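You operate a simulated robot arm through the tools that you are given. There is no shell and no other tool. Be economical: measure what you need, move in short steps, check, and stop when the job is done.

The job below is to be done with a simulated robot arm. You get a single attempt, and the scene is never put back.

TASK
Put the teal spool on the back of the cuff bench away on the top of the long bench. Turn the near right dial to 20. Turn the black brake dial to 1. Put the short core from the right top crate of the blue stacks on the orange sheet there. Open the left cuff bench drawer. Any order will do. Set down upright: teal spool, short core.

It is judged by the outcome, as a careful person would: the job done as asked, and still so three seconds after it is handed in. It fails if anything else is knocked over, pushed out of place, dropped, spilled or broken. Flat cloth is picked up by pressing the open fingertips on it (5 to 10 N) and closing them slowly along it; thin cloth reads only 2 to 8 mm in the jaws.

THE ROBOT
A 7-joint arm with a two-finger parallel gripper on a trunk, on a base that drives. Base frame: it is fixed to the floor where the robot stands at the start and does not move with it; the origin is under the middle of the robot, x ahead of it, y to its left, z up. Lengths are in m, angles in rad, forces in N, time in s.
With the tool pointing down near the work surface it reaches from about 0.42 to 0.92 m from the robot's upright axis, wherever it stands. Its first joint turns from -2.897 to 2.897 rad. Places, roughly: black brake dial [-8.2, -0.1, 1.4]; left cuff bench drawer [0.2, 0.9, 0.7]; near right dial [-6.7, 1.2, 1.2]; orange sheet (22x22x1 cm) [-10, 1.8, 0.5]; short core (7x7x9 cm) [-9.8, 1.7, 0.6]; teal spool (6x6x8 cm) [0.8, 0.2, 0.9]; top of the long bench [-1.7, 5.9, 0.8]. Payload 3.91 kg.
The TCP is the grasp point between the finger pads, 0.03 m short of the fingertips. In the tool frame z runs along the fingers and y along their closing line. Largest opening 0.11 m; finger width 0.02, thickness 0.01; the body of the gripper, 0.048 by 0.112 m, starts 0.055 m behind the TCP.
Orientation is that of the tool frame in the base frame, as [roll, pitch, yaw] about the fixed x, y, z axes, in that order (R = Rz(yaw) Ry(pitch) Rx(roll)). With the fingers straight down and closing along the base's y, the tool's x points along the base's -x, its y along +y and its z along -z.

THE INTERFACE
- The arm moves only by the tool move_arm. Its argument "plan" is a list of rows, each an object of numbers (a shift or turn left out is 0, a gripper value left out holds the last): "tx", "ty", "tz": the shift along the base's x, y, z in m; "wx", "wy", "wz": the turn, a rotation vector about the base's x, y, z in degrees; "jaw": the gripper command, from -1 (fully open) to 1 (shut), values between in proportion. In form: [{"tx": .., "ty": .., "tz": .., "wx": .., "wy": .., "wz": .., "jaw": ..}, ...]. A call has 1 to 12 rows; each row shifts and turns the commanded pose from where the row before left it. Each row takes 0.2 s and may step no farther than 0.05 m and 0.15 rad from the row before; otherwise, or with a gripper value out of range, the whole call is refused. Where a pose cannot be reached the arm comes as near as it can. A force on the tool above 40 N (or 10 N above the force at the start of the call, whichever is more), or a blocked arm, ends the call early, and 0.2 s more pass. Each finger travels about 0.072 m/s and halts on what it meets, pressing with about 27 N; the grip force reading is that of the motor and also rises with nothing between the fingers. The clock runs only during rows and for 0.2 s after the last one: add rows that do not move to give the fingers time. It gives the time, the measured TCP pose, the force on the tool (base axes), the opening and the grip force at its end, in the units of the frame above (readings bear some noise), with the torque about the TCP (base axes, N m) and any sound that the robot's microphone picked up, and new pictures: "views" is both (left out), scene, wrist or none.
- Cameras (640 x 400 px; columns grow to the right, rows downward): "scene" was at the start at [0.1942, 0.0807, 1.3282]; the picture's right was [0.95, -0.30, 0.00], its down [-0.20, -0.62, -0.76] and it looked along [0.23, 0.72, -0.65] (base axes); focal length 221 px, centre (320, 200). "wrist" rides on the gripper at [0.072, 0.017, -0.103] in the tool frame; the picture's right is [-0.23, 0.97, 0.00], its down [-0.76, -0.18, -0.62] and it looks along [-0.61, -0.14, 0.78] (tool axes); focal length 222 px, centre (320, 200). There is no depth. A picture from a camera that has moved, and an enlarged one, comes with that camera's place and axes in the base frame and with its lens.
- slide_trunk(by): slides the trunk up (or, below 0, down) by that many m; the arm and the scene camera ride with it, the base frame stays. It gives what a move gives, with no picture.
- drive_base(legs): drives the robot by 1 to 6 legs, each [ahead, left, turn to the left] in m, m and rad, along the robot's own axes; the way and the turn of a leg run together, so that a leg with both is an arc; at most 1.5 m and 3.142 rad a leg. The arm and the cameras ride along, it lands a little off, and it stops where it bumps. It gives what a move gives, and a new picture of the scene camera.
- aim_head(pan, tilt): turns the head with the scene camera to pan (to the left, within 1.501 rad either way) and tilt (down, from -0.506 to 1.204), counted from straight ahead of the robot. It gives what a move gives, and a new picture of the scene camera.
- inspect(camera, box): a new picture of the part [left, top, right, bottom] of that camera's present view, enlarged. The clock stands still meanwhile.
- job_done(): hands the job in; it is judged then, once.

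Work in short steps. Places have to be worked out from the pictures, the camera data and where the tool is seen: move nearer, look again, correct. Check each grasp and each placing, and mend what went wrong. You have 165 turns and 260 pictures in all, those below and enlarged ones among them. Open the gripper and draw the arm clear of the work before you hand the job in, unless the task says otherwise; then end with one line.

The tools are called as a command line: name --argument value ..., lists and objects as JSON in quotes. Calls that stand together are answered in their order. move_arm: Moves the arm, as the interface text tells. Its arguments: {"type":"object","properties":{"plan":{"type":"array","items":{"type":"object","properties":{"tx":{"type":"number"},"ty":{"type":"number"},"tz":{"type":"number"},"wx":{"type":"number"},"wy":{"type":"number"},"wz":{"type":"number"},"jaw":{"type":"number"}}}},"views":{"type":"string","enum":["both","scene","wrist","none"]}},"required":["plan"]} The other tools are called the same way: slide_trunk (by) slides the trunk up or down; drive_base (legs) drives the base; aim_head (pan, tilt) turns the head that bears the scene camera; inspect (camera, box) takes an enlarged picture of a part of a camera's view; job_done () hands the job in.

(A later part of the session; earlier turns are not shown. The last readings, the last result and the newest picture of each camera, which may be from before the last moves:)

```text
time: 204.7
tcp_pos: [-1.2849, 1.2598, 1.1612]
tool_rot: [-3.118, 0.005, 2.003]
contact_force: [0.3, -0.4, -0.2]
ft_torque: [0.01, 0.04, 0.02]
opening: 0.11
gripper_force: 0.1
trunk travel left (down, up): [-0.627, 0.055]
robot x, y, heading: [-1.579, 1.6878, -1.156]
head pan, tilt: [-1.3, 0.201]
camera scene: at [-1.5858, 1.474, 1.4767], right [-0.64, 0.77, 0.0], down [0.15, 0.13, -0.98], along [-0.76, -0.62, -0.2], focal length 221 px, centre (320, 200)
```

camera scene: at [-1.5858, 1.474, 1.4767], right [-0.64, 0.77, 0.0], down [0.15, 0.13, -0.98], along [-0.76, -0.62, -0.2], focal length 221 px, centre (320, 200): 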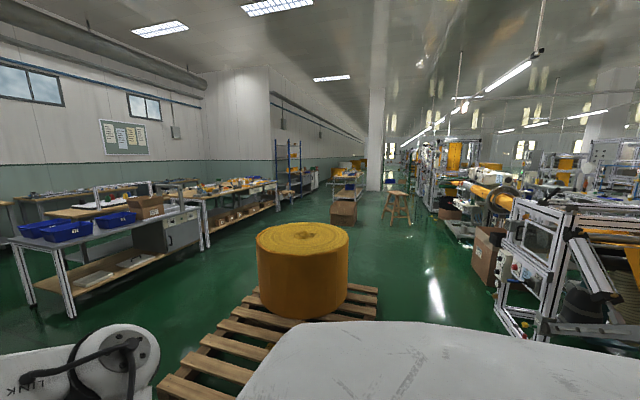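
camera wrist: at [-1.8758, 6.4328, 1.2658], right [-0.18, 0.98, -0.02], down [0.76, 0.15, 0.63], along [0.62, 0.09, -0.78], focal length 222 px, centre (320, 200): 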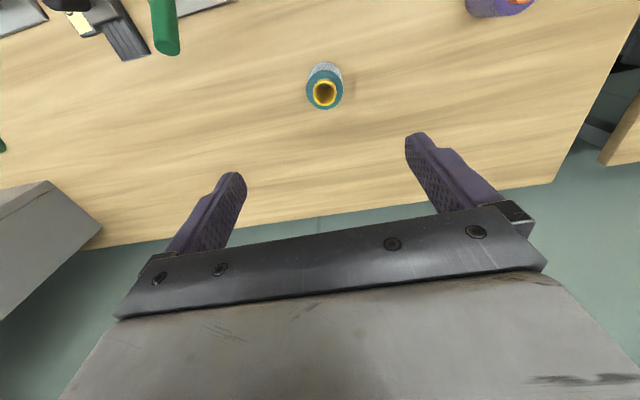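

Left of the pallet is a wide passage. First I zoom in on the machine to find the dials.

inspect --camera "scene" --box '[380, 110, 540, 210]'

inspect --camera "scene" --box '[480, 140, 640, 240]'

```text
4.00 times, centred on (460, 160) of scene
camera zoom: at [-1.5858, 1.474, 1.4767], right [-0.64, 0.77, 0.0], down [0.15, 0.13, -0.98], along [-0.76, -0.62, -0.2], focal length 885 px, centre (-240, 360)
```

zoom: 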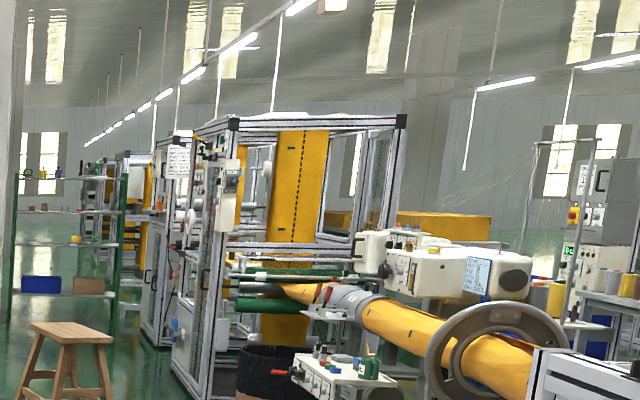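

```text
4.00 times, centred on (560, 190) of scene
camera zoom: at [-1.5858, 1.474, 1.4767], right [-0.64, 0.77, 0.0], down [0.15, 0.13, -0.98], along [-0.76, -0.62, -0.2], focal length 885 px, centre (-640, 240)
```

zoom: 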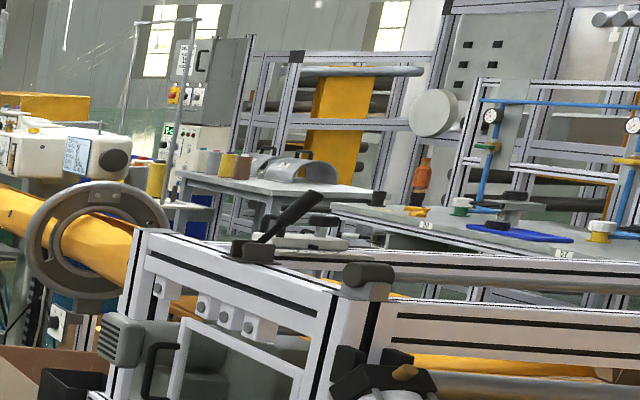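

The near-right dial is on the white sewing machine head mid-line and the brake dial on the frame post beyond. I go around the pallet on its left.

drive_base --legs '[[1.45, 0, -0.02], [0.45, 0, 0], [0, 0, -1.57]]'

aim_head --pan 0 --tilt 0.4

```text
time: 218.2
tcp_pos: [-1.2729, -0.3288, 1.16]
tool_rot: [-3.117, 0.006, 0.384]
contact_force: [-0.1, 0.6, -0.1]
ft_torque: [0.02, -0.05, 0.0]
opening: 0.1101
gripper_force: 0.0
trunk travel left (down, up): [-0.627, 0.055]
robot x, y, heading: [-0.8328, -0.0517, -2.772]
head pan, tilt: [-1.3, 0.201]
camera scene: at [-1.0465, -0.0396, 1.4766], right [0.8, 0.6, 0.0], down [0.12, -0.16, -0.98], along [-0.59, 0.79, -0.2], focal length 221 px, centre (320, 200)
```

scene: 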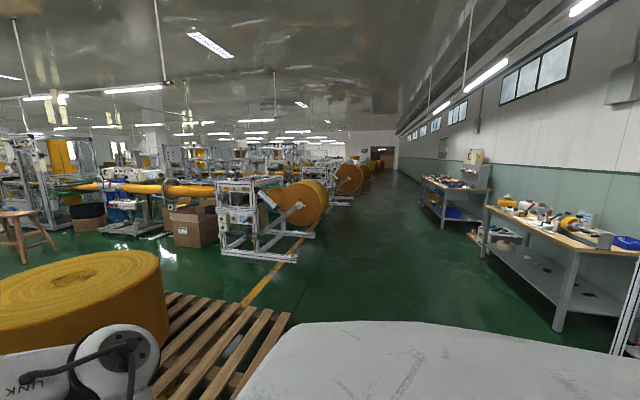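

```text
time: 219.7
tcp_pos: [-1.2723, -0.3299, 1.1605]
tool_rot: [-3.115, 0.005, 0.383]
contact_force: [-0.4, -0.4, 0.3]
ft_torque: [-0.03, 0.0, 0.0]
opening: 0.1101
gripper_force: 0.0
trunk travel left (down, up): [-0.627, 0.055]
robot x, y, heading: [-0.8321, -0.0567, -2.772]
head pan, tilt: [0.0, 0.4]
camera scene: at [-1.077, -0.1479, 1.4581], right [-0.36, 0.93, 0.0], down [0.36, 0.14, -0.92], along [-0.86, -0.33, -0.39], focal length 221 px, centre (320, 200)
```

scene: 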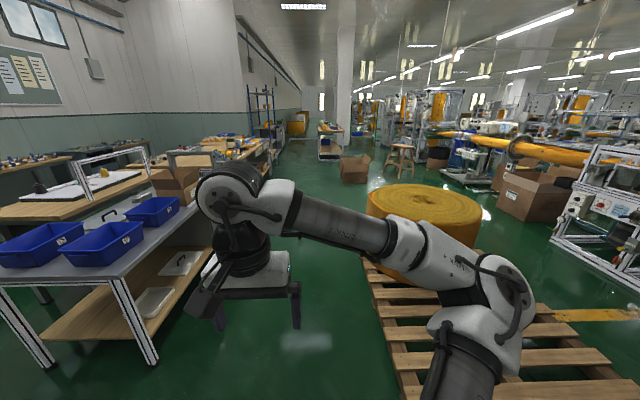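

Passage between table and pallet is ~1.5 m wide; I centre and drive through.

drive_base --legs '[[0, 0.25, 0.023], [1.5, 0, 0], [1.4, 0, 0]]'

aim_head --pan -0.7 --tilt 0.25

```text
time: 235.9
tcp_pos: [-3.877, -1.6568, 1.16]
tool_rot: [-3.113, 0.005, 0.384]
contact_force: [-0.1, 0.8, 0.1]
ft_torque: [-0.03, -0.01, -0.01]
opening: 0.11
gripper_force: 0.0
trunk travel left (down, up): [-0.627, 0.055]
robot x, y, heading: [-3.4324, -1.3776, -2.772]
head pan, tilt: [0.0, 0.4]
camera scene: at [-3.6814, -1.4755, 1.4581], right [-0.36, 0.93, 0.0], down [0.36, 0.14, -0.92], along [-0.86, -0.33, -0.39], focal length 221 px, centre (320, 200)
```

scene: 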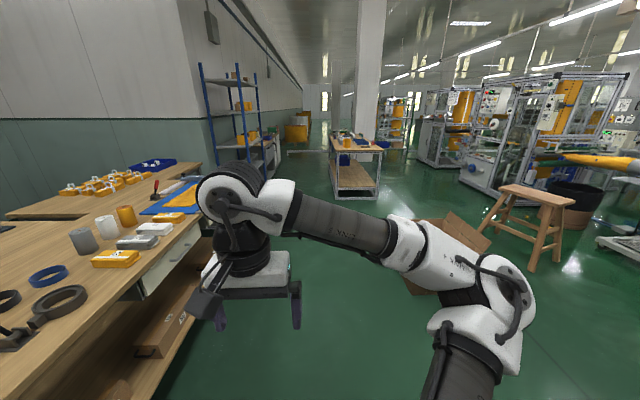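

```text
time: 237.0
tcp_pos: [-3.8761, -1.6568, 1.1614]
tool_rot: [-3.113, 0.006, 0.384]
contact_force: [-0.2, 0.3, 0.1]
ft_torque: [0.01, 0.04, 0.01]
opening: 0.1101
gripper_force: 0.0
trunk travel left (down, up): [-0.627, 0.055]
robot x, y, heading: [-3.4352, -1.3802, -2.77]
head pan, tilt: [-0.7, 0.25]
camera scene: at [-3.6833, -1.4117, 1.4721], right [0.32, 0.95, 0.0], down [0.23, -0.08, -0.97], along [-0.92, 0.31, -0.25], focal length 221 px, centre (320, 200)
```

scene: 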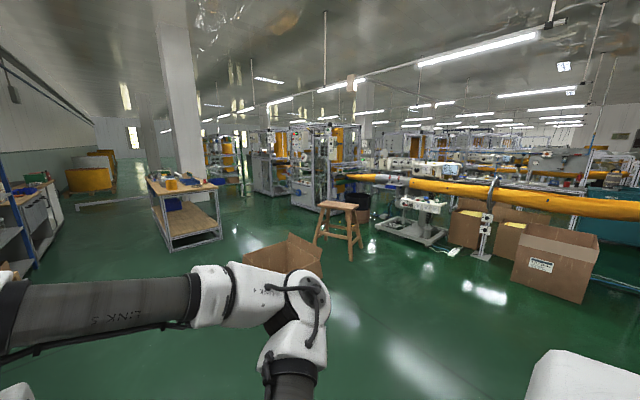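

Floor toward the sewing machine is clear except a stool, carton and trolley. I move closer and face the machine.

drive_base --legs '[[0, -1.4, 0.02], [0.9, -0.45, 0], [0, 0, -1.55]]'

aim_head --pan 0.5 --tilt 0.35

```text
time: 256.6
tcp_pos: [-5.225, 0.46, 1.1594]
tool_rot: [-3.114, 0.003, -1.151]
contact_force: [0.8, 0.1, 0.4]
ft_torque: [-0.01, 0.01, -0.02]
opening: 0.1101
gripper_force: 0.2
trunk travel left (down, up): [-0.627, 0.055]
robot x, y, heading: [-4.9328, 0.0302, 1.976]
head pan, tilt: [-0.7, 0.25]
camera scene: at [-4.9746, 0.2742, 1.4721], right [0.96, -0.29, 0.0], down [-0.07, -0.24, -0.97], along [0.28, 0.93, -0.25], focal length 221 px, centre (320, 200)
```

scene: 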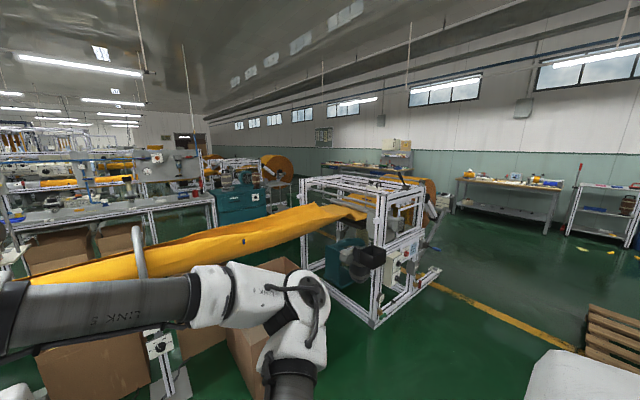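

```text
time: 258.1
tcp_pos: [-5.2258, 0.4586, 1.1615]
tool_rot: [-3.115, 0.006, -1.153]
contact_force: [-0.1, -0.3, 0.2]
ft_torque: [-0.01, 0.01, -0.01]
opening: 0.11
gripper_force: 0.0
trunk travel left (down, up): [-0.627, 0.055]
robot x, y, heading: [-4.9313, 0.0295, 1.974]
head pan, tilt: [0.499, 0.351]
camera scene: at [-5.075, 0.2424, 1.4627], right [0.62, 0.79, 0.0], down [0.27, -0.21, -0.94], along [-0.74, 0.58, -0.34], focal length 221 px, centre (320, 200)
```

scene: 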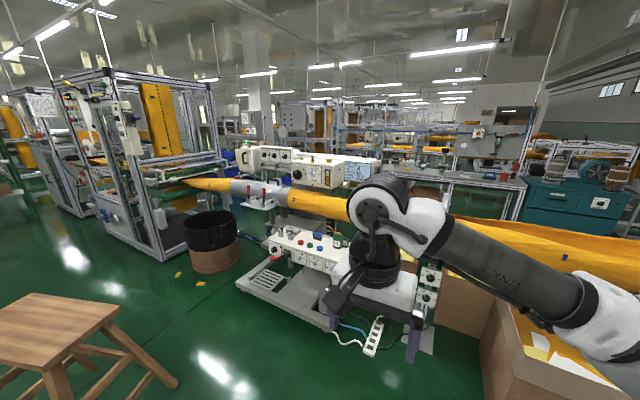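

Good view of the white machine head with several dials. I zoom in.

inspect --camera "scene" --box '[230, 130, 390, 230]'

inspect --camera "scene" --box '[40, 70, 200, 170]'

```text
4.00 times, centred on (310, 180) of scene
camera zoom: at [-5.075, 0.2424, 1.4627], right [0.62, 0.79, 0.0], down [0.27, -0.21, -0.94], along [-0.74, 0.58, -0.34], focal length 885 px, centre (360, 280)
```

zoom: 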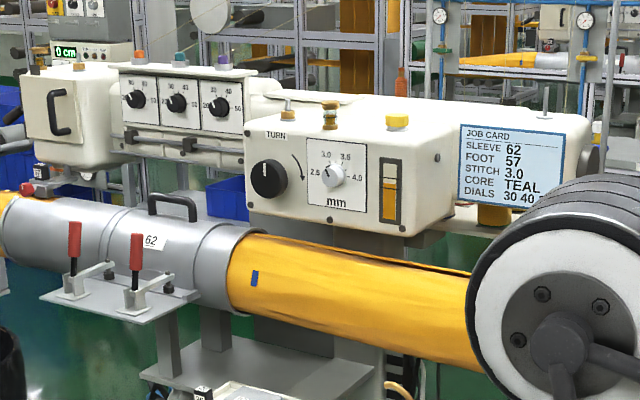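

```text
4.00 times, centred on (120, 120) of scene
camera zoom: at [-5.075, 0.2424, 1.4627], right [0.62, 0.79, 0.0], down [0.27, -0.21, -0.94], along [-0.74, 0.58, -0.34], focal length 885 px, centre (1120, 520)
```

zoom: 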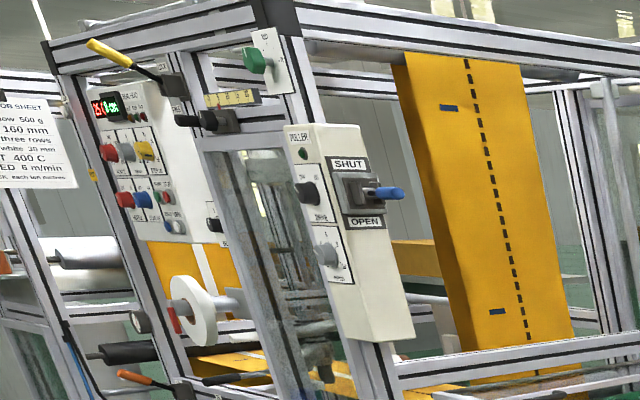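

inspect --camera "scene" --box '[255, 142, 295, 167]'

```text
16.00 times, centred on (275, 154) of scene
camera zoom: at [-5.075, 0.2424, 1.4627], right [0.62, 0.79, 0.0], down [0.27, -0.21, -0.94], along [-0.74, 0.58, -0.34], focal length 3539 px, centre (1040, 928)
```

zoom: 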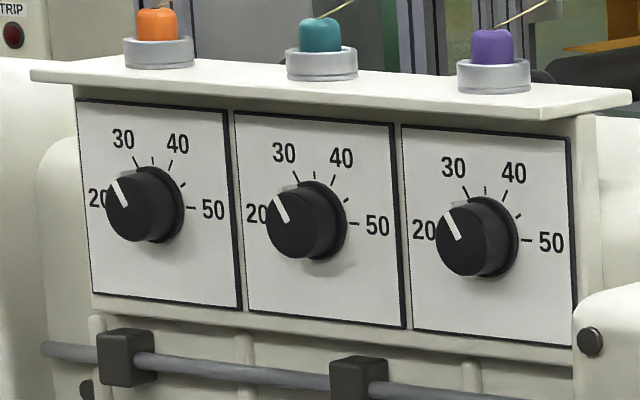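

The right dial on the near panel points at 30; it must go 60° counter-clockwise to 20. I swing the tool horizontal here in free space.

move_arm --plan '[{"tx": -0.008, "ty": 0.0185, "wx": 6.93, "wy": 2.87}, {"tx": -0.008, "ty": 0.0185, "wx": 6.93, "wy": 2.87}, {"tx": -0.008, "ty": 0.0185, "wx": 6.93, "wy": 2.87}, {"tx": -0.008, "ty": 0.0185, "wx": 6.93, "wy": 2.87}, {"tx": -0.008, "ty": 0.0185, "wx": 6.93, "wy": 2.87}, {"tx": -0.008, "ty": 0.0185, "wx": 6.93, "wy": 2.87}, {"tx": -0.008, "ty": 0.0185, "wx": 6.93, "wy": 2.87}, {"tx": -0.008, "ty": 0.0185, "wx": 6.93, "wy": 2.87}, {"tx": -0.008, "ty": 0.0185, "wx": 6.93, "wy": 2.87}, {"tx": -0.008, "ty": 0.0185, "wx": 6.93, "wy": 2.87}, {"tx": -0.008, "ty": 0.0185, "wx": 6.93, "wy": 2.87}, {"tx": -0.008, "ty": 0.0185, "wx": 6.93, "wy": 2.87}]'

```text
time: 260.6
tcp_pos: [-5.3213, 0.684, 1.1589]
tool_rot: [-1.29, 1.545, 0.649]
contact_force: [-0.7, 0.8, 0.1]
ft_torque: [-0.03, -0.01, 0.0]
opening: 0.1097
gripper_force: 0.0
trunk travel left (down, up): [-0.627, 0.055]
robot x, y, heading: [-4.9315, 0.0276, 1.978]
head pan, tilt: [0.499, 0.351]
camera scene: at [-5.0753, 0.2422, 1.4626], right [0.62, 0.79, 0.0], down [0.27, -0.21, -0.94], along [-0.74, 0.58, -0.34], focal length 221 px, centre (320, 200)
camera wrist: at [-5.2989, 0.5826, 1.0876], right [-0.91, -0.35, 0.2], down [0.37, -0.53, 0.76], along [-0.16, 0.77, 0.62], focal length 222 px, centre (320, 200)
```

scene: 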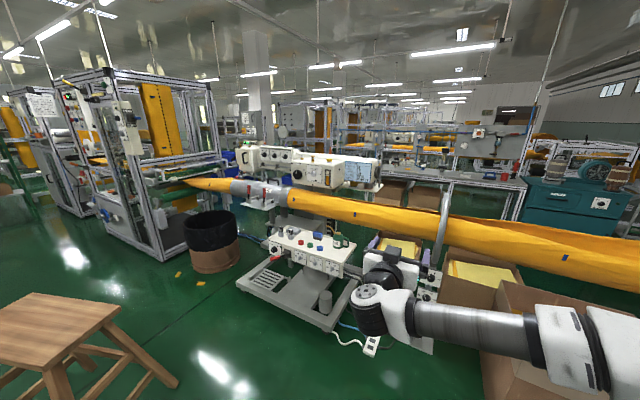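
wrist: 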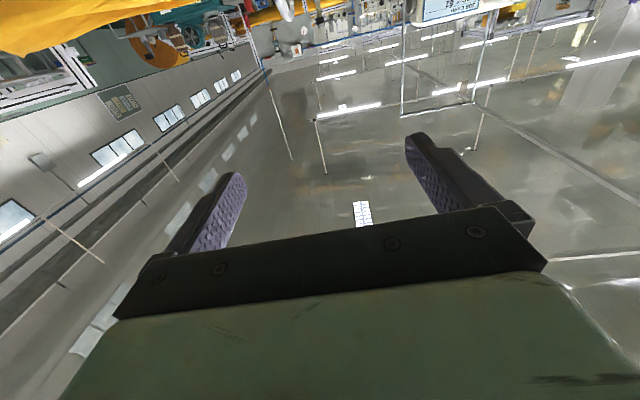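

Horizontal pose reached well. A stool leg is near, so I'll stand the robot further right and shift the tool left by 0.24, raising it 2 cm.

move_arm --plan '[{"tx": -0.037, "ty": -0.0153, "tz": 0.003}, {"tx": -0.037, "ty": -0.0153, "tz": 0.003}, {"tx": -0.037, "ty": -0.0153, "tz": 0.003}, {"tx": -0.037, "ty": -0.0153, "tz": 0.003}, {"tx": -0.037, "ty": -0.0153, "tz": 0.004}, {"tx": -0.037, "ty": -0.0153, "tz": 0.004}]' --views "none"

drive_base --legs '[[0.3, 0.85, -0.01], [0.3, 0, 0]]'

aim_head --pan 0.5 --tilt 0.3

```text
time: 262.1
tcp_pos: [-5.5452, 0.5918, 1.1806]
tool_rot: [-1.374, 1.542, 0.563]
contact_force: [-0.1, 0.1, -0.2]
ft_torque: [0.01, 0.0, 0.0]
opening: 0.1099
gripper_force: 0.0
trunk travel left (down, up): [-0.627, 0.055]
robot x, y, heading: [-4.9327, 0.0243, 1.978]
head pan, tilt: [0.499, 0.351]
```

```text
time: 267.4
tcp_pos: [-6.2687, 0.5627, 1.1815]
tool_rot: [-1.37, 1.543, 0.543]
contact_force: [0.1, 0.4, 0.1]
ft_torque: [-0.03, -0.01, 0.02]
opening: 0.1103
gripper_force: 0.1
trunk travel left (down, up): [-0.627, 0.055]
robot x, y, heading: [-5.672, -0.0147, 1.957]
head pan, tilt: [0.499, 0.351]
stopped in leg 1: the robot was blocked; the commanded pose is now the measured one
camera scene: at [-5.8075, 0.2025, 1.4626], right [0.63, 0.77, 0.0], down [0.27, -0.22, -0.94], along [-0.73, 0.6, -0.34], focal length 221 px, centre (320, 200)
```

scene: 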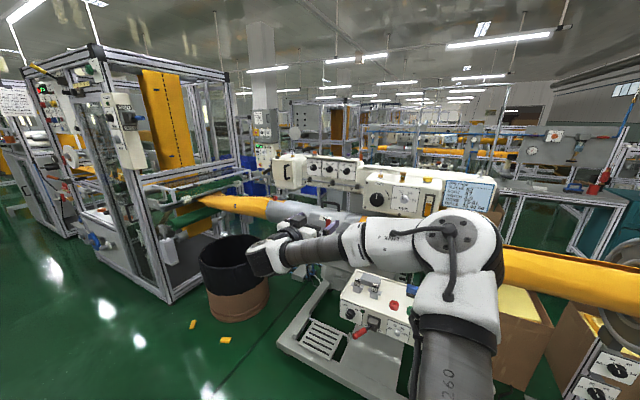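

```text
time: 268.0
tcp_pos: [-6.2688, 0.5628, 1.1819]
tool_rot: [-1.357, 1.545, 0.556]
contact_force: [-0.3, 0.3, 0.1]
ft_torque: [-0.01, 0.04, 0.02]
opening: 0.11
gripper_force: 0.0
trunk travel left (down, up): [-0.627, 0.055]
robot x, y, heading: [-5.6722, -0.0159, 1.961]
head pan, tilt: [0.499, 0.3]
camera scene: at [-5.8073, 0.2026, 1.4673], right [0.63, 0.77, 0.0], down [0.23, -0.19, -0.96], along [-0.74, 0.61, -0.3], focal length 221 px, centre (320, 200)
```

scene: 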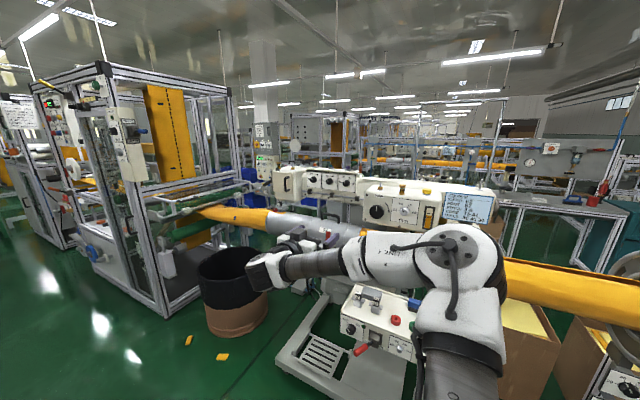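

The base was blocked, maybe by the stool; I look to the left.

aim_head --pan 1.4 --tilt 0.75

```text
time: 269.2
tcp_pos: [-6.2683, 0.5618, 1.1819]
tool_rot: [-1.356, 1.544, 0.557]
contact_force: [0.3, 0.2, 0.7]
ft_torque: [-0.01, 0.02, 0.02]
opening: 0.11
gripper_force: 0.0
trunk travel left (down, up): [-0.627, 0.055]
robot x, y, heading: [-5.6718, -0.0139, 1.954]
head pan, tilt: [1.4, 0.75]
camera scene: at [-5.8161, 0.1259, 1.427], right [-0.21, 0.98, 0.0], down [0.67, 0.14, -0.73], along [-0.72, -0.15, -0.68], focal length 221 px, centre (320, 200)
```

scene: 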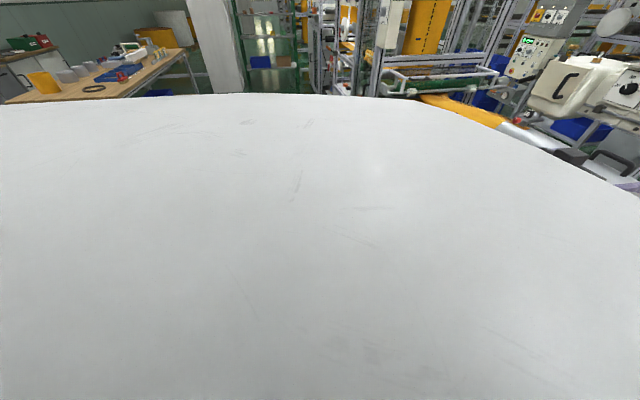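

I back off to the right and check that the stool wasn't displaced.

drive_base --legs '[[0, -0.5, 0]]'

aim_head --pan 0.9 --tilt 0.6

```text
time: 273.6
tcp_pos: [-5.8051, 0.7504, 1.1819]
tool_rot: [-1.354, 1.546, 0.547]
contact_force: [0.6, 0.9, 0.5]
ft_torque: [0.02, 0.0, -0.01]
opening: 0.1099
gripper_force: 0.1
trunk travel left (down, up): [-0.627, 0.055]
robot x, y, heading: [-5.2114, 0.1655, 1.945]
head pan, tilt: [1.4, 0.75]
camera scene: at [-5.3571, 0.3096, 1.427], right [-0.2, 0.98, 0.0], down [0.67, 0.14, -0.73], along [-0.72, -0.15, -0.68], focal length 221 px, centre (320, 200)
```

scene: 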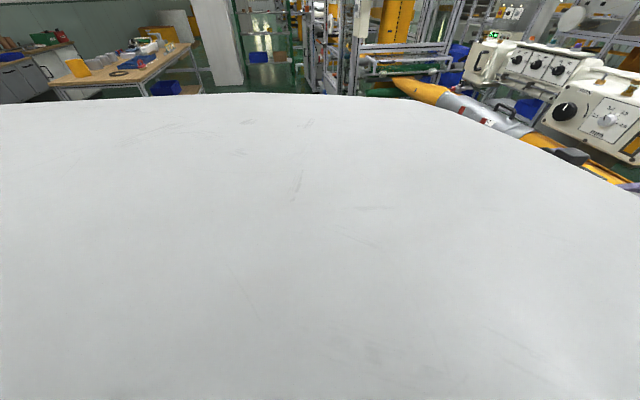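

```text
time: 274.5
tcp_pos: [-5.8062, 0.7499, 1.1813]
tool_rot: [-1.358, 1.543, 0.547]
contact_force: [-0.3, 0.2, -0.5]
ft_torque: [0.03, 0.01, 0.01]
opening: 0.1099
gripper_force: 0.0
trunk travel left (down, up): [-0.627, 0.055]
robot x, y, heading: [-5.2152, 0.1689, 1.94]
head pan, tilt: [0.901, 0.6]
camera scene: at [-5.3607, 0.3519, 1.4399], right [0.29, 0.96, 0.0], down [0.54, -0.16, -0.82], along [-0.79, 0.24, -0.57], focal length 221 px, centre (320, 200)
```

scene: 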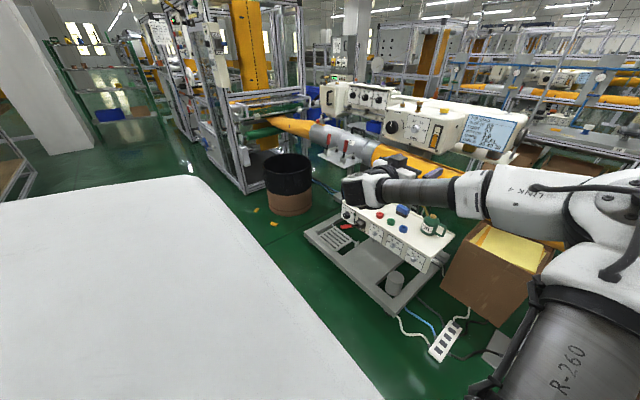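

drive_base --legs '[[-0.35, -0.2, 0], [0, 0, 0.9]]'

aim_head --pan 0 --tilt 0.5

```text
time: 279.4
tcp_pos: [-5.7215, -0.1866, 1.1816]
tool_rot: [-1.358, 1.545, 1.447]
contact_force: [0.7, -1.0, -0.3]
ft_torque: [0.0, 0.02, 0.0]
opening: 0.1098
gripper_force: 0.0
trunk travel left (down, up): [-0.627, 0.055]
robot x, y, heading: [-4.8945, -0.0818, 2.842]
head pan, tilt: [0.901, 0.6]
camera scene: at [-5.1335, -0.0838, 1.4399], right [-0.57, 0.82, 0.0], down [0.46, 0.32, -0.83], along [-0.68, -0.47, -0.57], focal length 221 px, centre (320, 200)
```

scene: 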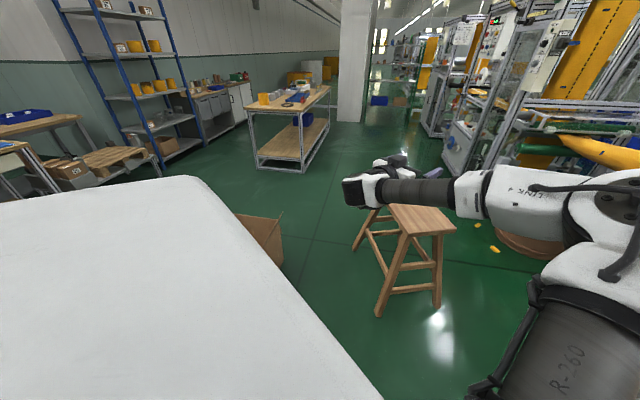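

```text
time: 280.6
tcp_pos: [-5.7225, -0.1866, 1.1818]
tool_rot: [-1.357, 1.544, 1.446]
contact_force: [0.8, 1.0, 0.5]
ft_torque: [0.03, -0.01, 0.01]
opening: 0.1098
gripper_force: 0.1
trunk travel left (down, up): [-0.627, 0.055]
robot x, y, heading: [-4.9013, -0.0862, 2.846]
head pan, tilt: [0.0, 0.499]
camera scene: at [-5.1478, -0.007, 1.449], right [0.29, 0.96, 0.0], down [0.46, -0.14, -0.88], along [-0.84, 0.26, -0.48], focal length 221 px, centre (320, 200)
```

scene: 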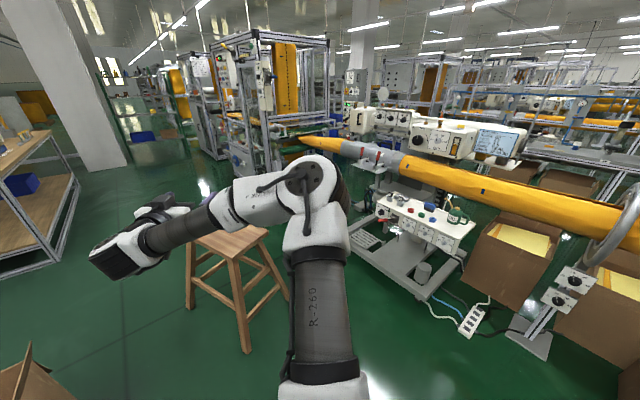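

The stool stands in its place. I route further right of it: turn back to face the machine, then approach in steps.

drive_base --legs '[[0, 0, -0.883], [0, 0.35, 0], [0.75, 0, 0], [0, 0.28, 0]]'

aim_head --pan 0.4 --tilt 0.4

```text
time: 292.3
tcp_pos: [-6.3871, 0.9362, 1.1817]
tool_rot: [-1.36, 1.546, 0.574]
contact_force: [0.1, -0.3, 0.0]
ft_torque: [-0.02, 0.03, 0.01]
opening: 0.11
gripper_force: 0.1
trunk travel left (down, up): [-0.627, 0.055]
robot x, y, heading: [-5.7779, 0.3743, 1.977]
head pan, tilt: [0.0, 0.499]
camera scene: at [-5.8808, 0.6116, 1.449], right [0.92, 0.39, 0.0], down [0.19, -0.44, -0.88], along [-0.35, 0.81, -0.48], focal length 221 px, centre (320, 200)
```

scene: 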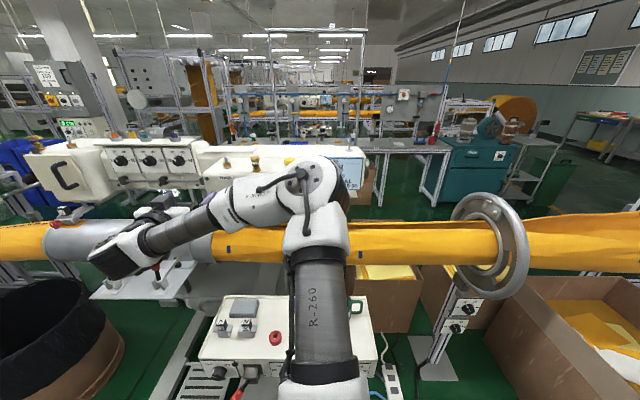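

```text
time: 293.1
tcp_pos: [-6.3869, 0.9358, 1.1822]
tool_rot: [-1.358, 1.543, 0.576]
contact_force: [0.7, 0.5, 0.6]
ft_torque: [0.01, 0.01, 0.03]
opening: 0.1101
gripper_force: 0.0
trunk travel left (down, up): [-0.627, 0.055]
robot x, y, heading: [-5.7793, 0.3725, 1.975]
head pan, tilt: [0.4, 0.4]
camera scene: at [-5.9114, 0.5923, 1.4581], right [0.69, 0.72, 0.0], down [0.28, -0.27, -0.92], along [-0.66, 0.64, -0.39], focal length 221 px, centre (320, 200)
```

scene: 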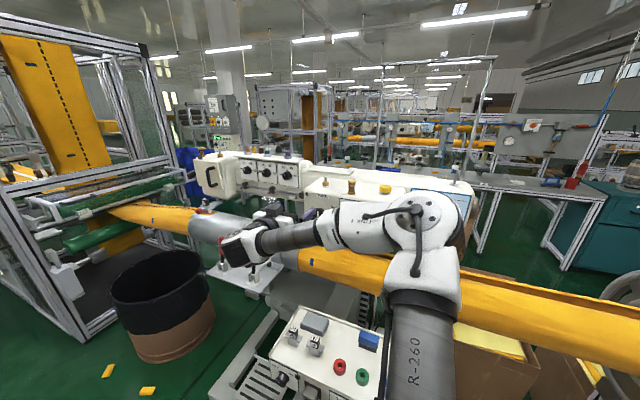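

inspect --camera "scene" --box '[220, 140, 316, 200]'

```text
6.67 times, centred on (268, 170) of scene
camera zoom: at [-5.9114, 0.5923, 1.4581], right [0.69, 0.72, 0.0], down [0.28, -0.27, -0.92], along [-0.66, 0.64, -0.39], focal length 1474 px, centre (667, 400)
```

zoom: 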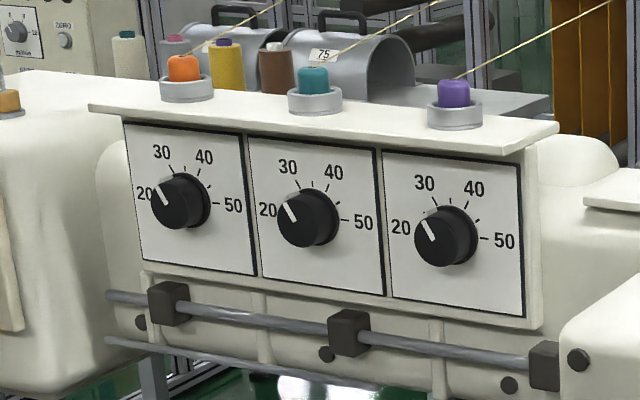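

Right knob is at about [-6.73, 1.16, 1.17]. I creep ahead and left, then use the wrist camera for alignment.

drive_base --legs '[[0.06, 0, -0.012], [0, 0.12, 0]]'

move_arm --plan '[{"tx": -0.034, "ty": -0.014, "tz": -0.004}, {"tx": -0.034, "ty": -0.014, "tz": -0.004}, {"tx": -0.034, "ty": -0.014, "tz": -0.004}]'

```text
time: 295.3
tcp_pos: [-6.5149, 0.9492, 1.1818]
tool_rot: [-1.363, 1.544, 0.563]
contact_force: [0.3, -0.1, 0.1]
ft_torque: [0.01, -0.02, 0.03]
opening: 0.1102
gripper_force: 0.1
trunk travel left (down, up): [-0.627, 0.055]
robot x, y, heading: [-5.9114, 0.3757, 1.964]
head pan, tilt: [0.4, 0.4]
camera scene: at [-6.0432, 0.6015, 1.4581], right [0.7, 0.71, 0.0], down [0.28, -0.27, -0.92], along [-0.66, 0.64, -0.39], focal length 221 px, centre (320, 200)
```

scene: 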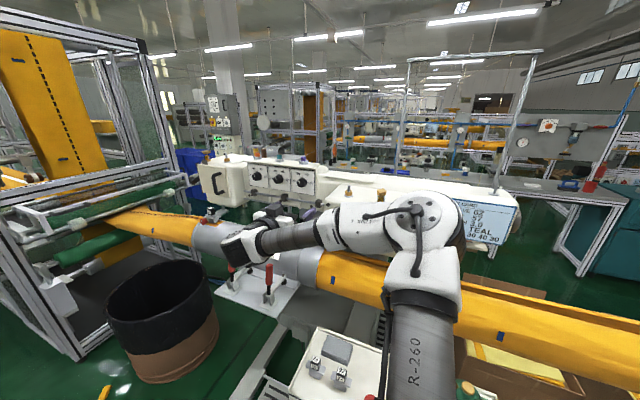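

```text
time: 296.1
tcp_pos: [-6.6193, 0.9036, 1.1682]
tool_rot: [-1.351, 1.544, 0.575]
contact_force: [0.2, 0.4, 0.4]
ft_torque: [-0.02, -0.01, 0.0]
opening: 0.1101
gripper_force: 0.0
trunk travel left (down, up): [-0.627, 0.055]
robot x, y, heading: [-5.9098, 0.3812, 1.967]
head pan, tilt: [0.4, 0.4]
camera scene: at [-6.0434, 0.6013, 1.4581], right [0.7, 0.71, 0.0], down [0.28, -0.27, -0.92], along [-0.66, 0.64, -0.39], focal length 221 px, centre (320, 200)
camera wrist: at [-6.5975, 0.8018, 1.0957], right [-0.92, -0.34, 0.2], down [0.37, -0.53, 0.76], along [-0.15, 0.77, 0.61], focal length 222 px, centre (320, 200)
```

scene: 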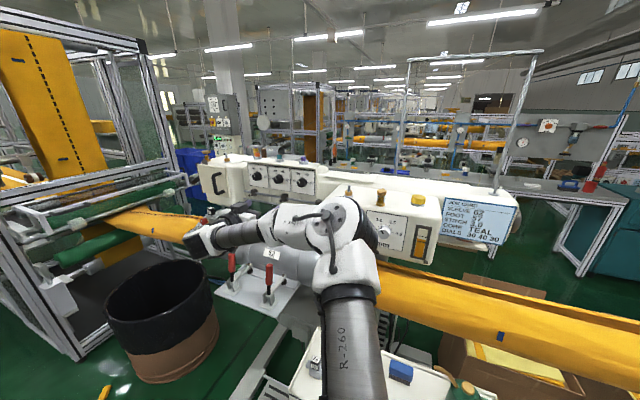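
wrist: 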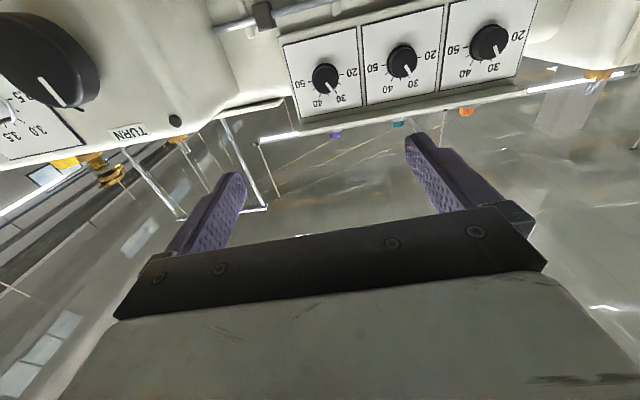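

The wrist view confirms the knob is straight ahead ~0.28 m. I correct yaw by 2°, narrow the jaws a bit, and drive ahead 0.17.

move_arm --plan '[{"wz": 2.1, "jaw": -0.3}, {"tx": 0}]' --views "none"

drive_base --legs '[[0.17, 0, 0]]'

move_arm --plan '[{"tx": 0}]' --views "wrist"

```text
time: 296.7
tcp_pos: [-6.6173, 0.9054, 1.1696]
tool_rot: [-1.361, 1.544, 0.6]
contact_force: [0.9, 0.3, 0.5]
ft_torque: [0.01, 0.02, 0.04]
opening: 0.0715
gripper_force: 0.1
trunk travel left (down, up): [-0.627, 0.055]
robot x, y, heading: [-5.9074, 0.378, 1.965]
head pan, tilt: [0.4, 0.4]
```

```text
time: 298.2
tcp_pos: [-6.6831, 1.0653, 1.169]
tool_rot: [-1.39, 1.545, 0.57]
contact_force: [0.0, 0.5, 0.1]
ft_torque: [0.02, 0.02, -0.03]
opening: 0.0714
gripper_force: 0.2
trunk travel left (down, up): [-0.627, 0.055]
robot x, y, heading: [-5.9732, 0.5365, 1.964]
head pan, tilt: [0.4, 0.4]
camera scene: at [-6.1085, 0.7612, 1.4579], right [0.7, 0.71, 0.0], down [0.28, -0.27, -0.92], along [-0.66, 0.65, -0.39], focal length 221 px, centre (320, 200)
```

scene: 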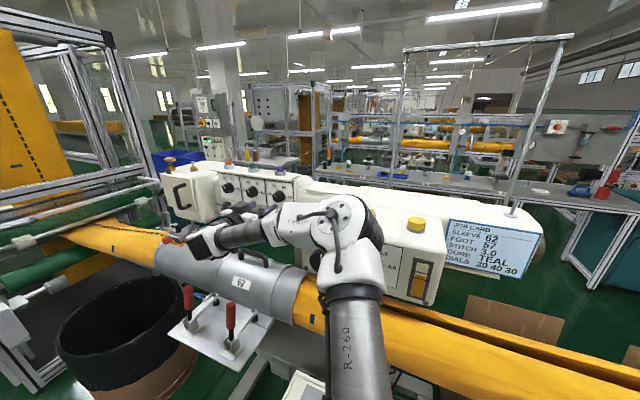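

```text
time: 298.6
tcp_pos: [-6.6823, 1.0647, 1.169]
tool_rot: [-1.367, 1.543, 0.593]
contact_force: [-1.0, 0.1, -0.4]
ft_torque: [-0.02, -0.01, 0.01]
opening: 0.0715
gripper_force: 0.1
trunk travel left (down, up): [-0.627, 0.055]
robot x, y, heading: [-5.9772, 0.5381, 1.964]
head pan, tilt: [0.4, 0.4]
camera wrist: at [-6.6568, 0.9642, 1.0959], right [-0.91, -0.37, 0.2], down [0.38, -0.52, 0.76], along [-0.18, 0.77, 0.61], focal length 222 px, centre (320, 200)
```

wrist: 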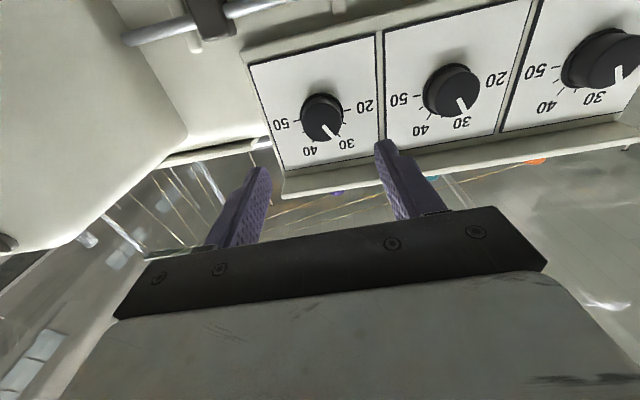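

Knob is ~0.10 m ahead of the TCP. I advance 0.085 with small corrections.

move_arm --plan '[{"tx": -0.014, "ty": 0.023, "tz": -0.004}, {"tx": -0.0096, "ty": 0.023}, {"tx": -0.0077, "ty": 0.0185}, {"tx": -0.005, "ty": 0.0125}, {"tx": 0}]'

```text
time: 299.8
tcp_pos: [-6.7188, 1.1398, 1.1659]
tool_rot: [-1.362, 1.543, 0.596]
contact_force: [0.8, 0.7, 0.4]
ft_torque: [0.02, 0.0, -0.05]
opening: 0.0714
gripper_force: 0.1
trunk travel left (down, up): [-0.627, 0.055]
robot x, y, heading: [-5.9736, 0.544, 1.966]
head pan, tilt: [0.4, 0.4]
camera scene: at [-6.1081, 0.7603, 1.4581], right [0.7, 0.71, 0.0], down [0.28, -0.27, -0.92], along [-0.66, 0.65, -0.39], focal length 221 px, centre (320, 200)
camera wrist: at [-6.6933, 1.0402, 1.0917], right [-0.91, -0.37, 0.2], down [0.38, -0.52, 0.76], along [-0.18, 0.77, 0.61], focal length 222 px, centre (320, 200)
```

scene: 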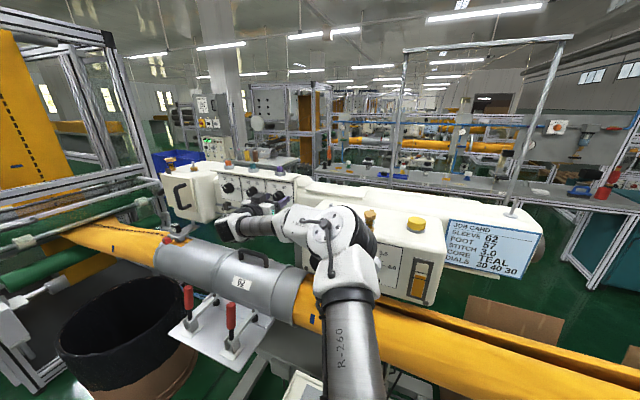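
wrist: 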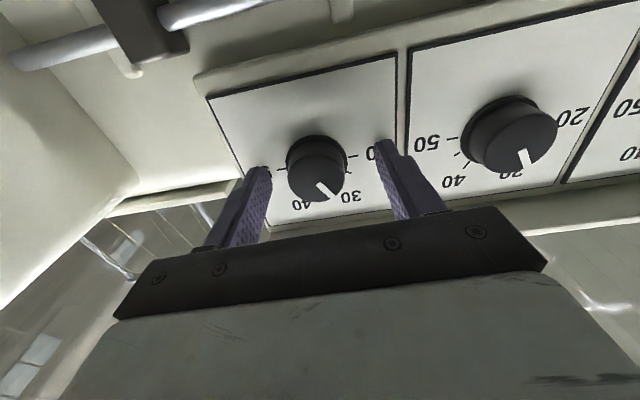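

Fingers straddle the knob; 1 cm more, then close.

move_arm --plan '[{"tx": -0.0038, "ty": 0.0092}, {"tx": 0}, {"jaw": 0.2}, {"jaw": 0.5}, {"jaw": 0.8}, {"jaw": 1}, {"jaw": 1}]' --views "wrist"

```text
time: 301.4
tcp_pos: [-6.7243, 1.1463, 1.1641]
tool_rot: [-1.354, 1.541, 0.61]
contact_force: [7.5, -25.9, -5.5]
ft_torque: [-0.65, 0.11, 1.16]
opening: 0.0473
gripper_force: 27.2
trunk travel left (down, up): [-0.627, 0.055]
robot x, y, heading: [-5.9731, 0.5373, 1.967]
head pan, tilt: [0.4, 0.4]
camera wrist: at [-6.6976, 1.0458, 1.0914], right [-0.9, -0.38, 0.2], down [0.39, -0.52, 0.76], along [-0.18, 0.77, 0.61], focal length 222 px, centre (320, 200)
```

wrist: 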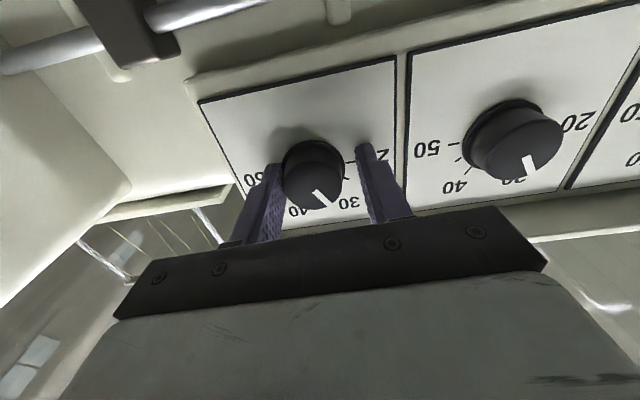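

Fingertips touch the plate and the knob is ~7 mm off-centre. I open slightly, back off 4 mm, shift, and close again.

move_arm --plan '[{"jaw": -0.1}, {"jaw": -0.1, "tx": 0.0015, "ty": -0.005}, {"tx": 0.0065, "ty": 0.0027}, {"tx": 0}]' --views "wrist"

```text
time: 301.7
tcp_pos: [-6.7201, 1.1473, 1.1648]
tool_rot: [-1.398, 1.544, 0.559]
contact_force: [17.8, -11.8, 1.4]
ft_torque: [-0.07, -0.06, 0.22]
opening: 0.0548
gripper_force: 0.1
trunk travel left (down, up): [-0.627, 0.055]
robot x, y, heading: [-5.9734, 0.5411, 1.966]
head pan, tilt: [0.4, 0.4]
stopped in row 1: the force on the tool passed its limit at 45 N (the readings are from after the stop); the commanded pose is now the measured one
camera wrist: at [-6.6948, 1.0468, 1.0917], right [-0.91, -0.37, 0.2], down [0.38, -0.52, 0.76], along [-0.18, 0.77, 0.61], focal length 222 px, centre (320, 200)
```

wrist: 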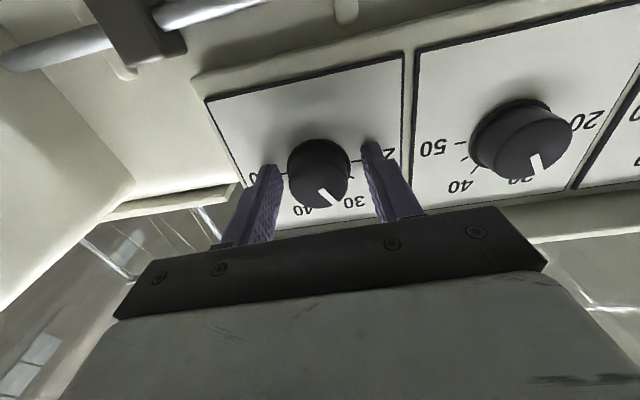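

move_arm --plan '[{"tx": 0.0023, "ty": -0.0055, "jaw": -0.1}, {"tx": 0}]' --views "none"

move_arm --plan '[{"jaw": 0.1}, {"jaw": 0.3}, {"jaw": 0.5}, {"jaw": 0.7}, {"jaw": 1}, {"jaw": 1}]' --views "wrist"

```text
time: 302.3
tcp_pos: [-6.7214, 1.1438, 1.1621]
tool_rot: [-1.451, 1.542, 0.506]
contact_force: [-0.5, -0.2, 0.3]
ft_torque: [-0.03, 0.03, -0.01]
opening: 0.0605
gripper_force: 0.0
trunk travel left (down, up): [-0.627, 0.055]
robot x, y, heading: [-5.9758, 0.5364, 1.964]
head pan, tilt: [0.4, 0.4]
```

```text
time: 303.7
tcp_pos: [-6.7178, 1.1458, 1.1626]
tool_rot: [-1.452, 1.544, 0.5]
contact_force: [21.7, 1.7, -4.8]
ft_torque: [0.25, 0.23, -1.03]
opening: 0.0374
gripper_force: 44.9
trunk travel left (down, up): [-0.627, 0.055]
robot x, y, heading: [-5.9715, 0.5371, 1.963]
head pan, tilt: [0.4, 0.4]
camera wrist: at [-6.6931, 1.0445, 1.0898], right [-0.91, -0.37, 0.2], down [0.38, -0.52, 0.76], along [-0.17, 0.77, 0.61], focal length 222 px, centre (320, 200)
```

wrist: 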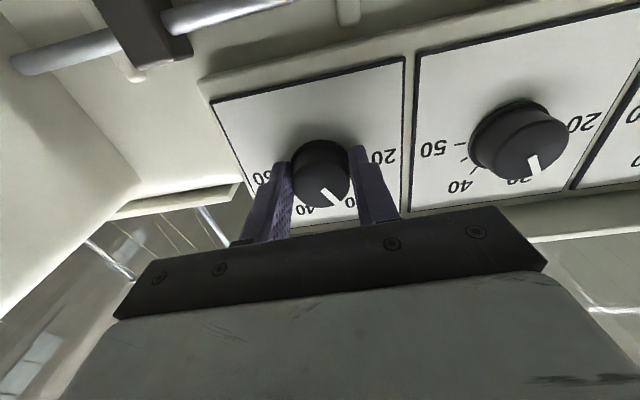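

Knob is gripped (37 mm, 45 N). I relieve the side force and turn 60° counter-clockwise.

move_arm --plan '[{"tx": 0.002, "ty": 0.0008}, {"wx": 2.87, "wy": -6.93}, {"wx": 2.87, "wy": -6.93}, {"wx": 2.87, "wy": -6.93}, {"wx": 2.87, "wy": -6.93}]' --views "wrist"

```text
time: 304.9
tcp_pos: [-6.7166, 1.1459, 1.1637]
tool_rot: [-1.557, 1.018, 0.399]
contact_force: [12.2, 10.1, -0.9]
ft_torque: [0.54, 0.28, -0.14]
opening: 0.0372
gripper_force: 44.8
trunk travel left (down, up): [-0.627, 0.055]
robot x, y, heading: [-5.9731, 0.5377, 1.964]
head pan, tilt: [0.4, 0.4]
camera wrist: at [-6.6551, 1.0601, 1.0923], right [-0.88, -0.36, -0.32], down [0.01, -0.68, 0.74], along [-0.48, 0.65, 0.6], focal length 222 px, centre (320, 200)
```

wrist: 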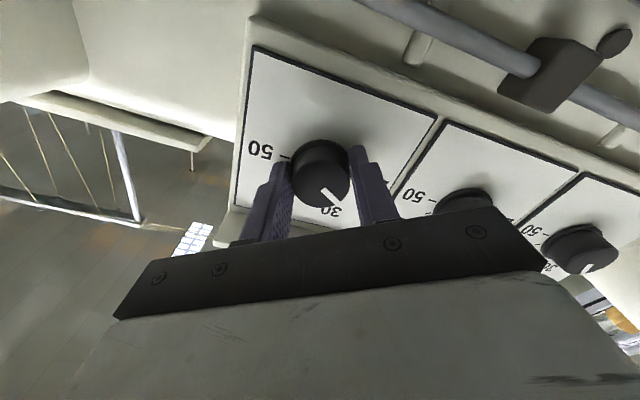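

The knob follows. I continue another 30°, then check.

move_arm --plan '[{"wx": 2.87, "wy": -6.93}, {"wx": 2.87, "wy": -6.93}, {"wx": 2.87, "wy": -6.93}, {"wx": 2.87, "wy": -6.93}, {"tx": 0}]' --views "wrist"

inspect --camera "wrist" --box '[240, 100, 440, 225]'

```text
time: 306.1
tcp_pos: [-6.7159, 1.147, 1.164]
tool_rot: [-1.559, 0.497, 0.392]
contact_force: [18.3, 13.4, 5.4]
ft_torque: [0.38, 0.2, -0.08]
opening: 0.037
gripper_force: 44.7
trunk travel left (down, up): [-0.627, 0.055]
robot x, y, heading: [-5.9703, 0.5402, 1.961]
head pan, tilt: [0.4, 0.4]
camera wrist: at [-6.6243, 1.0727, 1.1144], right [-0.62, -0.25, -0.75], down [-0.3, -0.8, 0.51], along [-0.73, 0.54, 0.42], focal length 222 px, centre (320, 200)
```

wrist: 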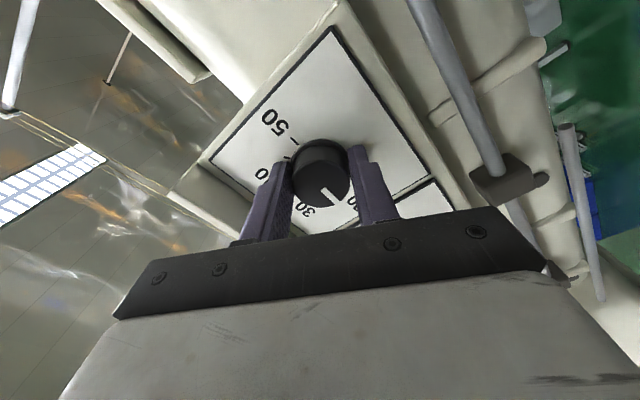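

```text
3.20 times, centred on (340, 162) of wrist
camera zoom: at [-6.6243, 1.0727, 1.1144], right [-0.62, -0.25, -0.75], down [-0.3, -0.8, 0.51], along [-0.73, 0.54, 0.42], focal length 711 px, centre (256, 320)
```

zoom: 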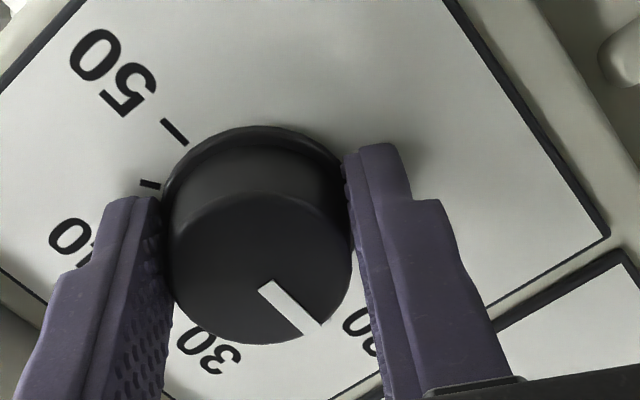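

The pointer is now in line with the 50–20 axis, toward 20. I release, back off and verify.

move_arm --plan '[{"jaw": 0.2}, {"jaw": 0.0}, {"jaw": -0.2}, {"jaw": -0.2}, {"tx": 0.0096, "ty": -0.023}, {"tx": 0.0134, "ty": -0.0323}, {"tx": 0.0153, "ty": -0.037}, {"tx": 0.0153, "ty": -0.037}]'

inspect --camera "scene" --box '[210, 160, 306, 220]'

```text
time: 307.9
tcp_pos: [-6.6613, 1.0141, 1.162]
tool_rot: [-1.561, 0.495, 0.395]
contact_force: [-0.6, -0.1, 0.5]
ft_torque: [-0.02, 0.01, -0.01]
opening: 0.0661
gripper_force: 0.0
trunk travel left (down, up): [-0.627, 0.055]
robot x, y, heading: [-5.9743, 0.5399, 1.961]
head pan, tilt: [0.4, 0.4]
camera scene: at [-6.1079, 0.7598, 1.4582], right [0.7, 0.71, 0.0], down [0.28, -0.27, -0.92], along [-0.66, 0.65, -0.39], focal length 221 px, centre (320, 200)
camera wrist: at [-6.5705, 0.94, 1.1128], right [-0.61, -0.25, -0.75], down [-0.3, -0.8, 0.51], along [-0.73, 0.54, 0.42], focal length 222 px, centre (320, 200)
```

scene: 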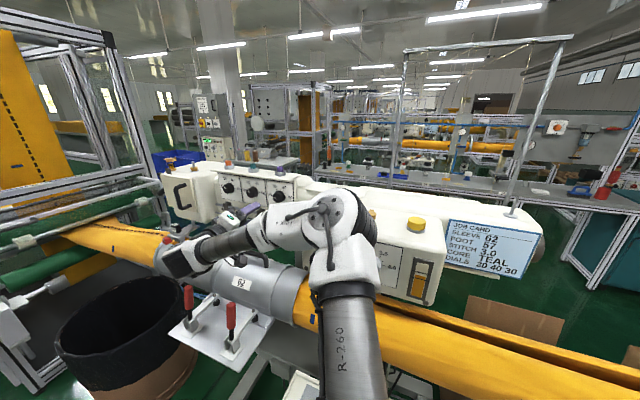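
wrist: 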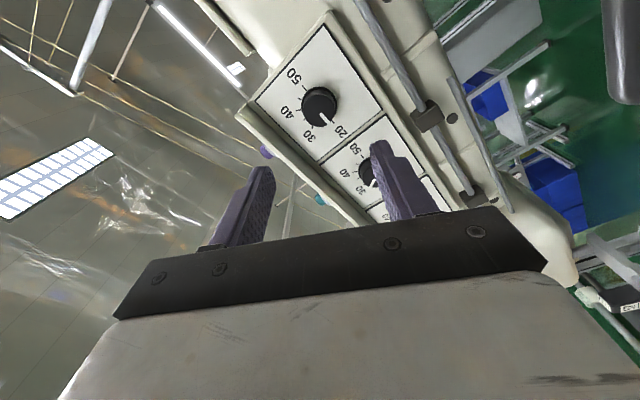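

```text
6.67 times, centred on (258, 190) of scene
camera zoom: at [-6.1079, 0.7598, 1.4582], right [0.7, 0.71, 0.0], down [0.28, -0.27, -0.92], along [-0.66, 0.65, -0.39], focal length 1474 px, centre (733, 267)
```

zoom: 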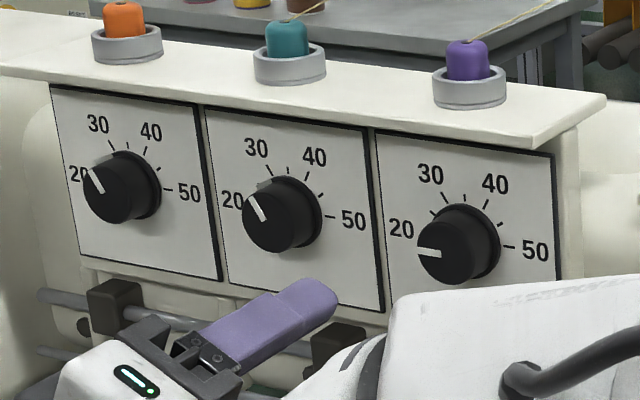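

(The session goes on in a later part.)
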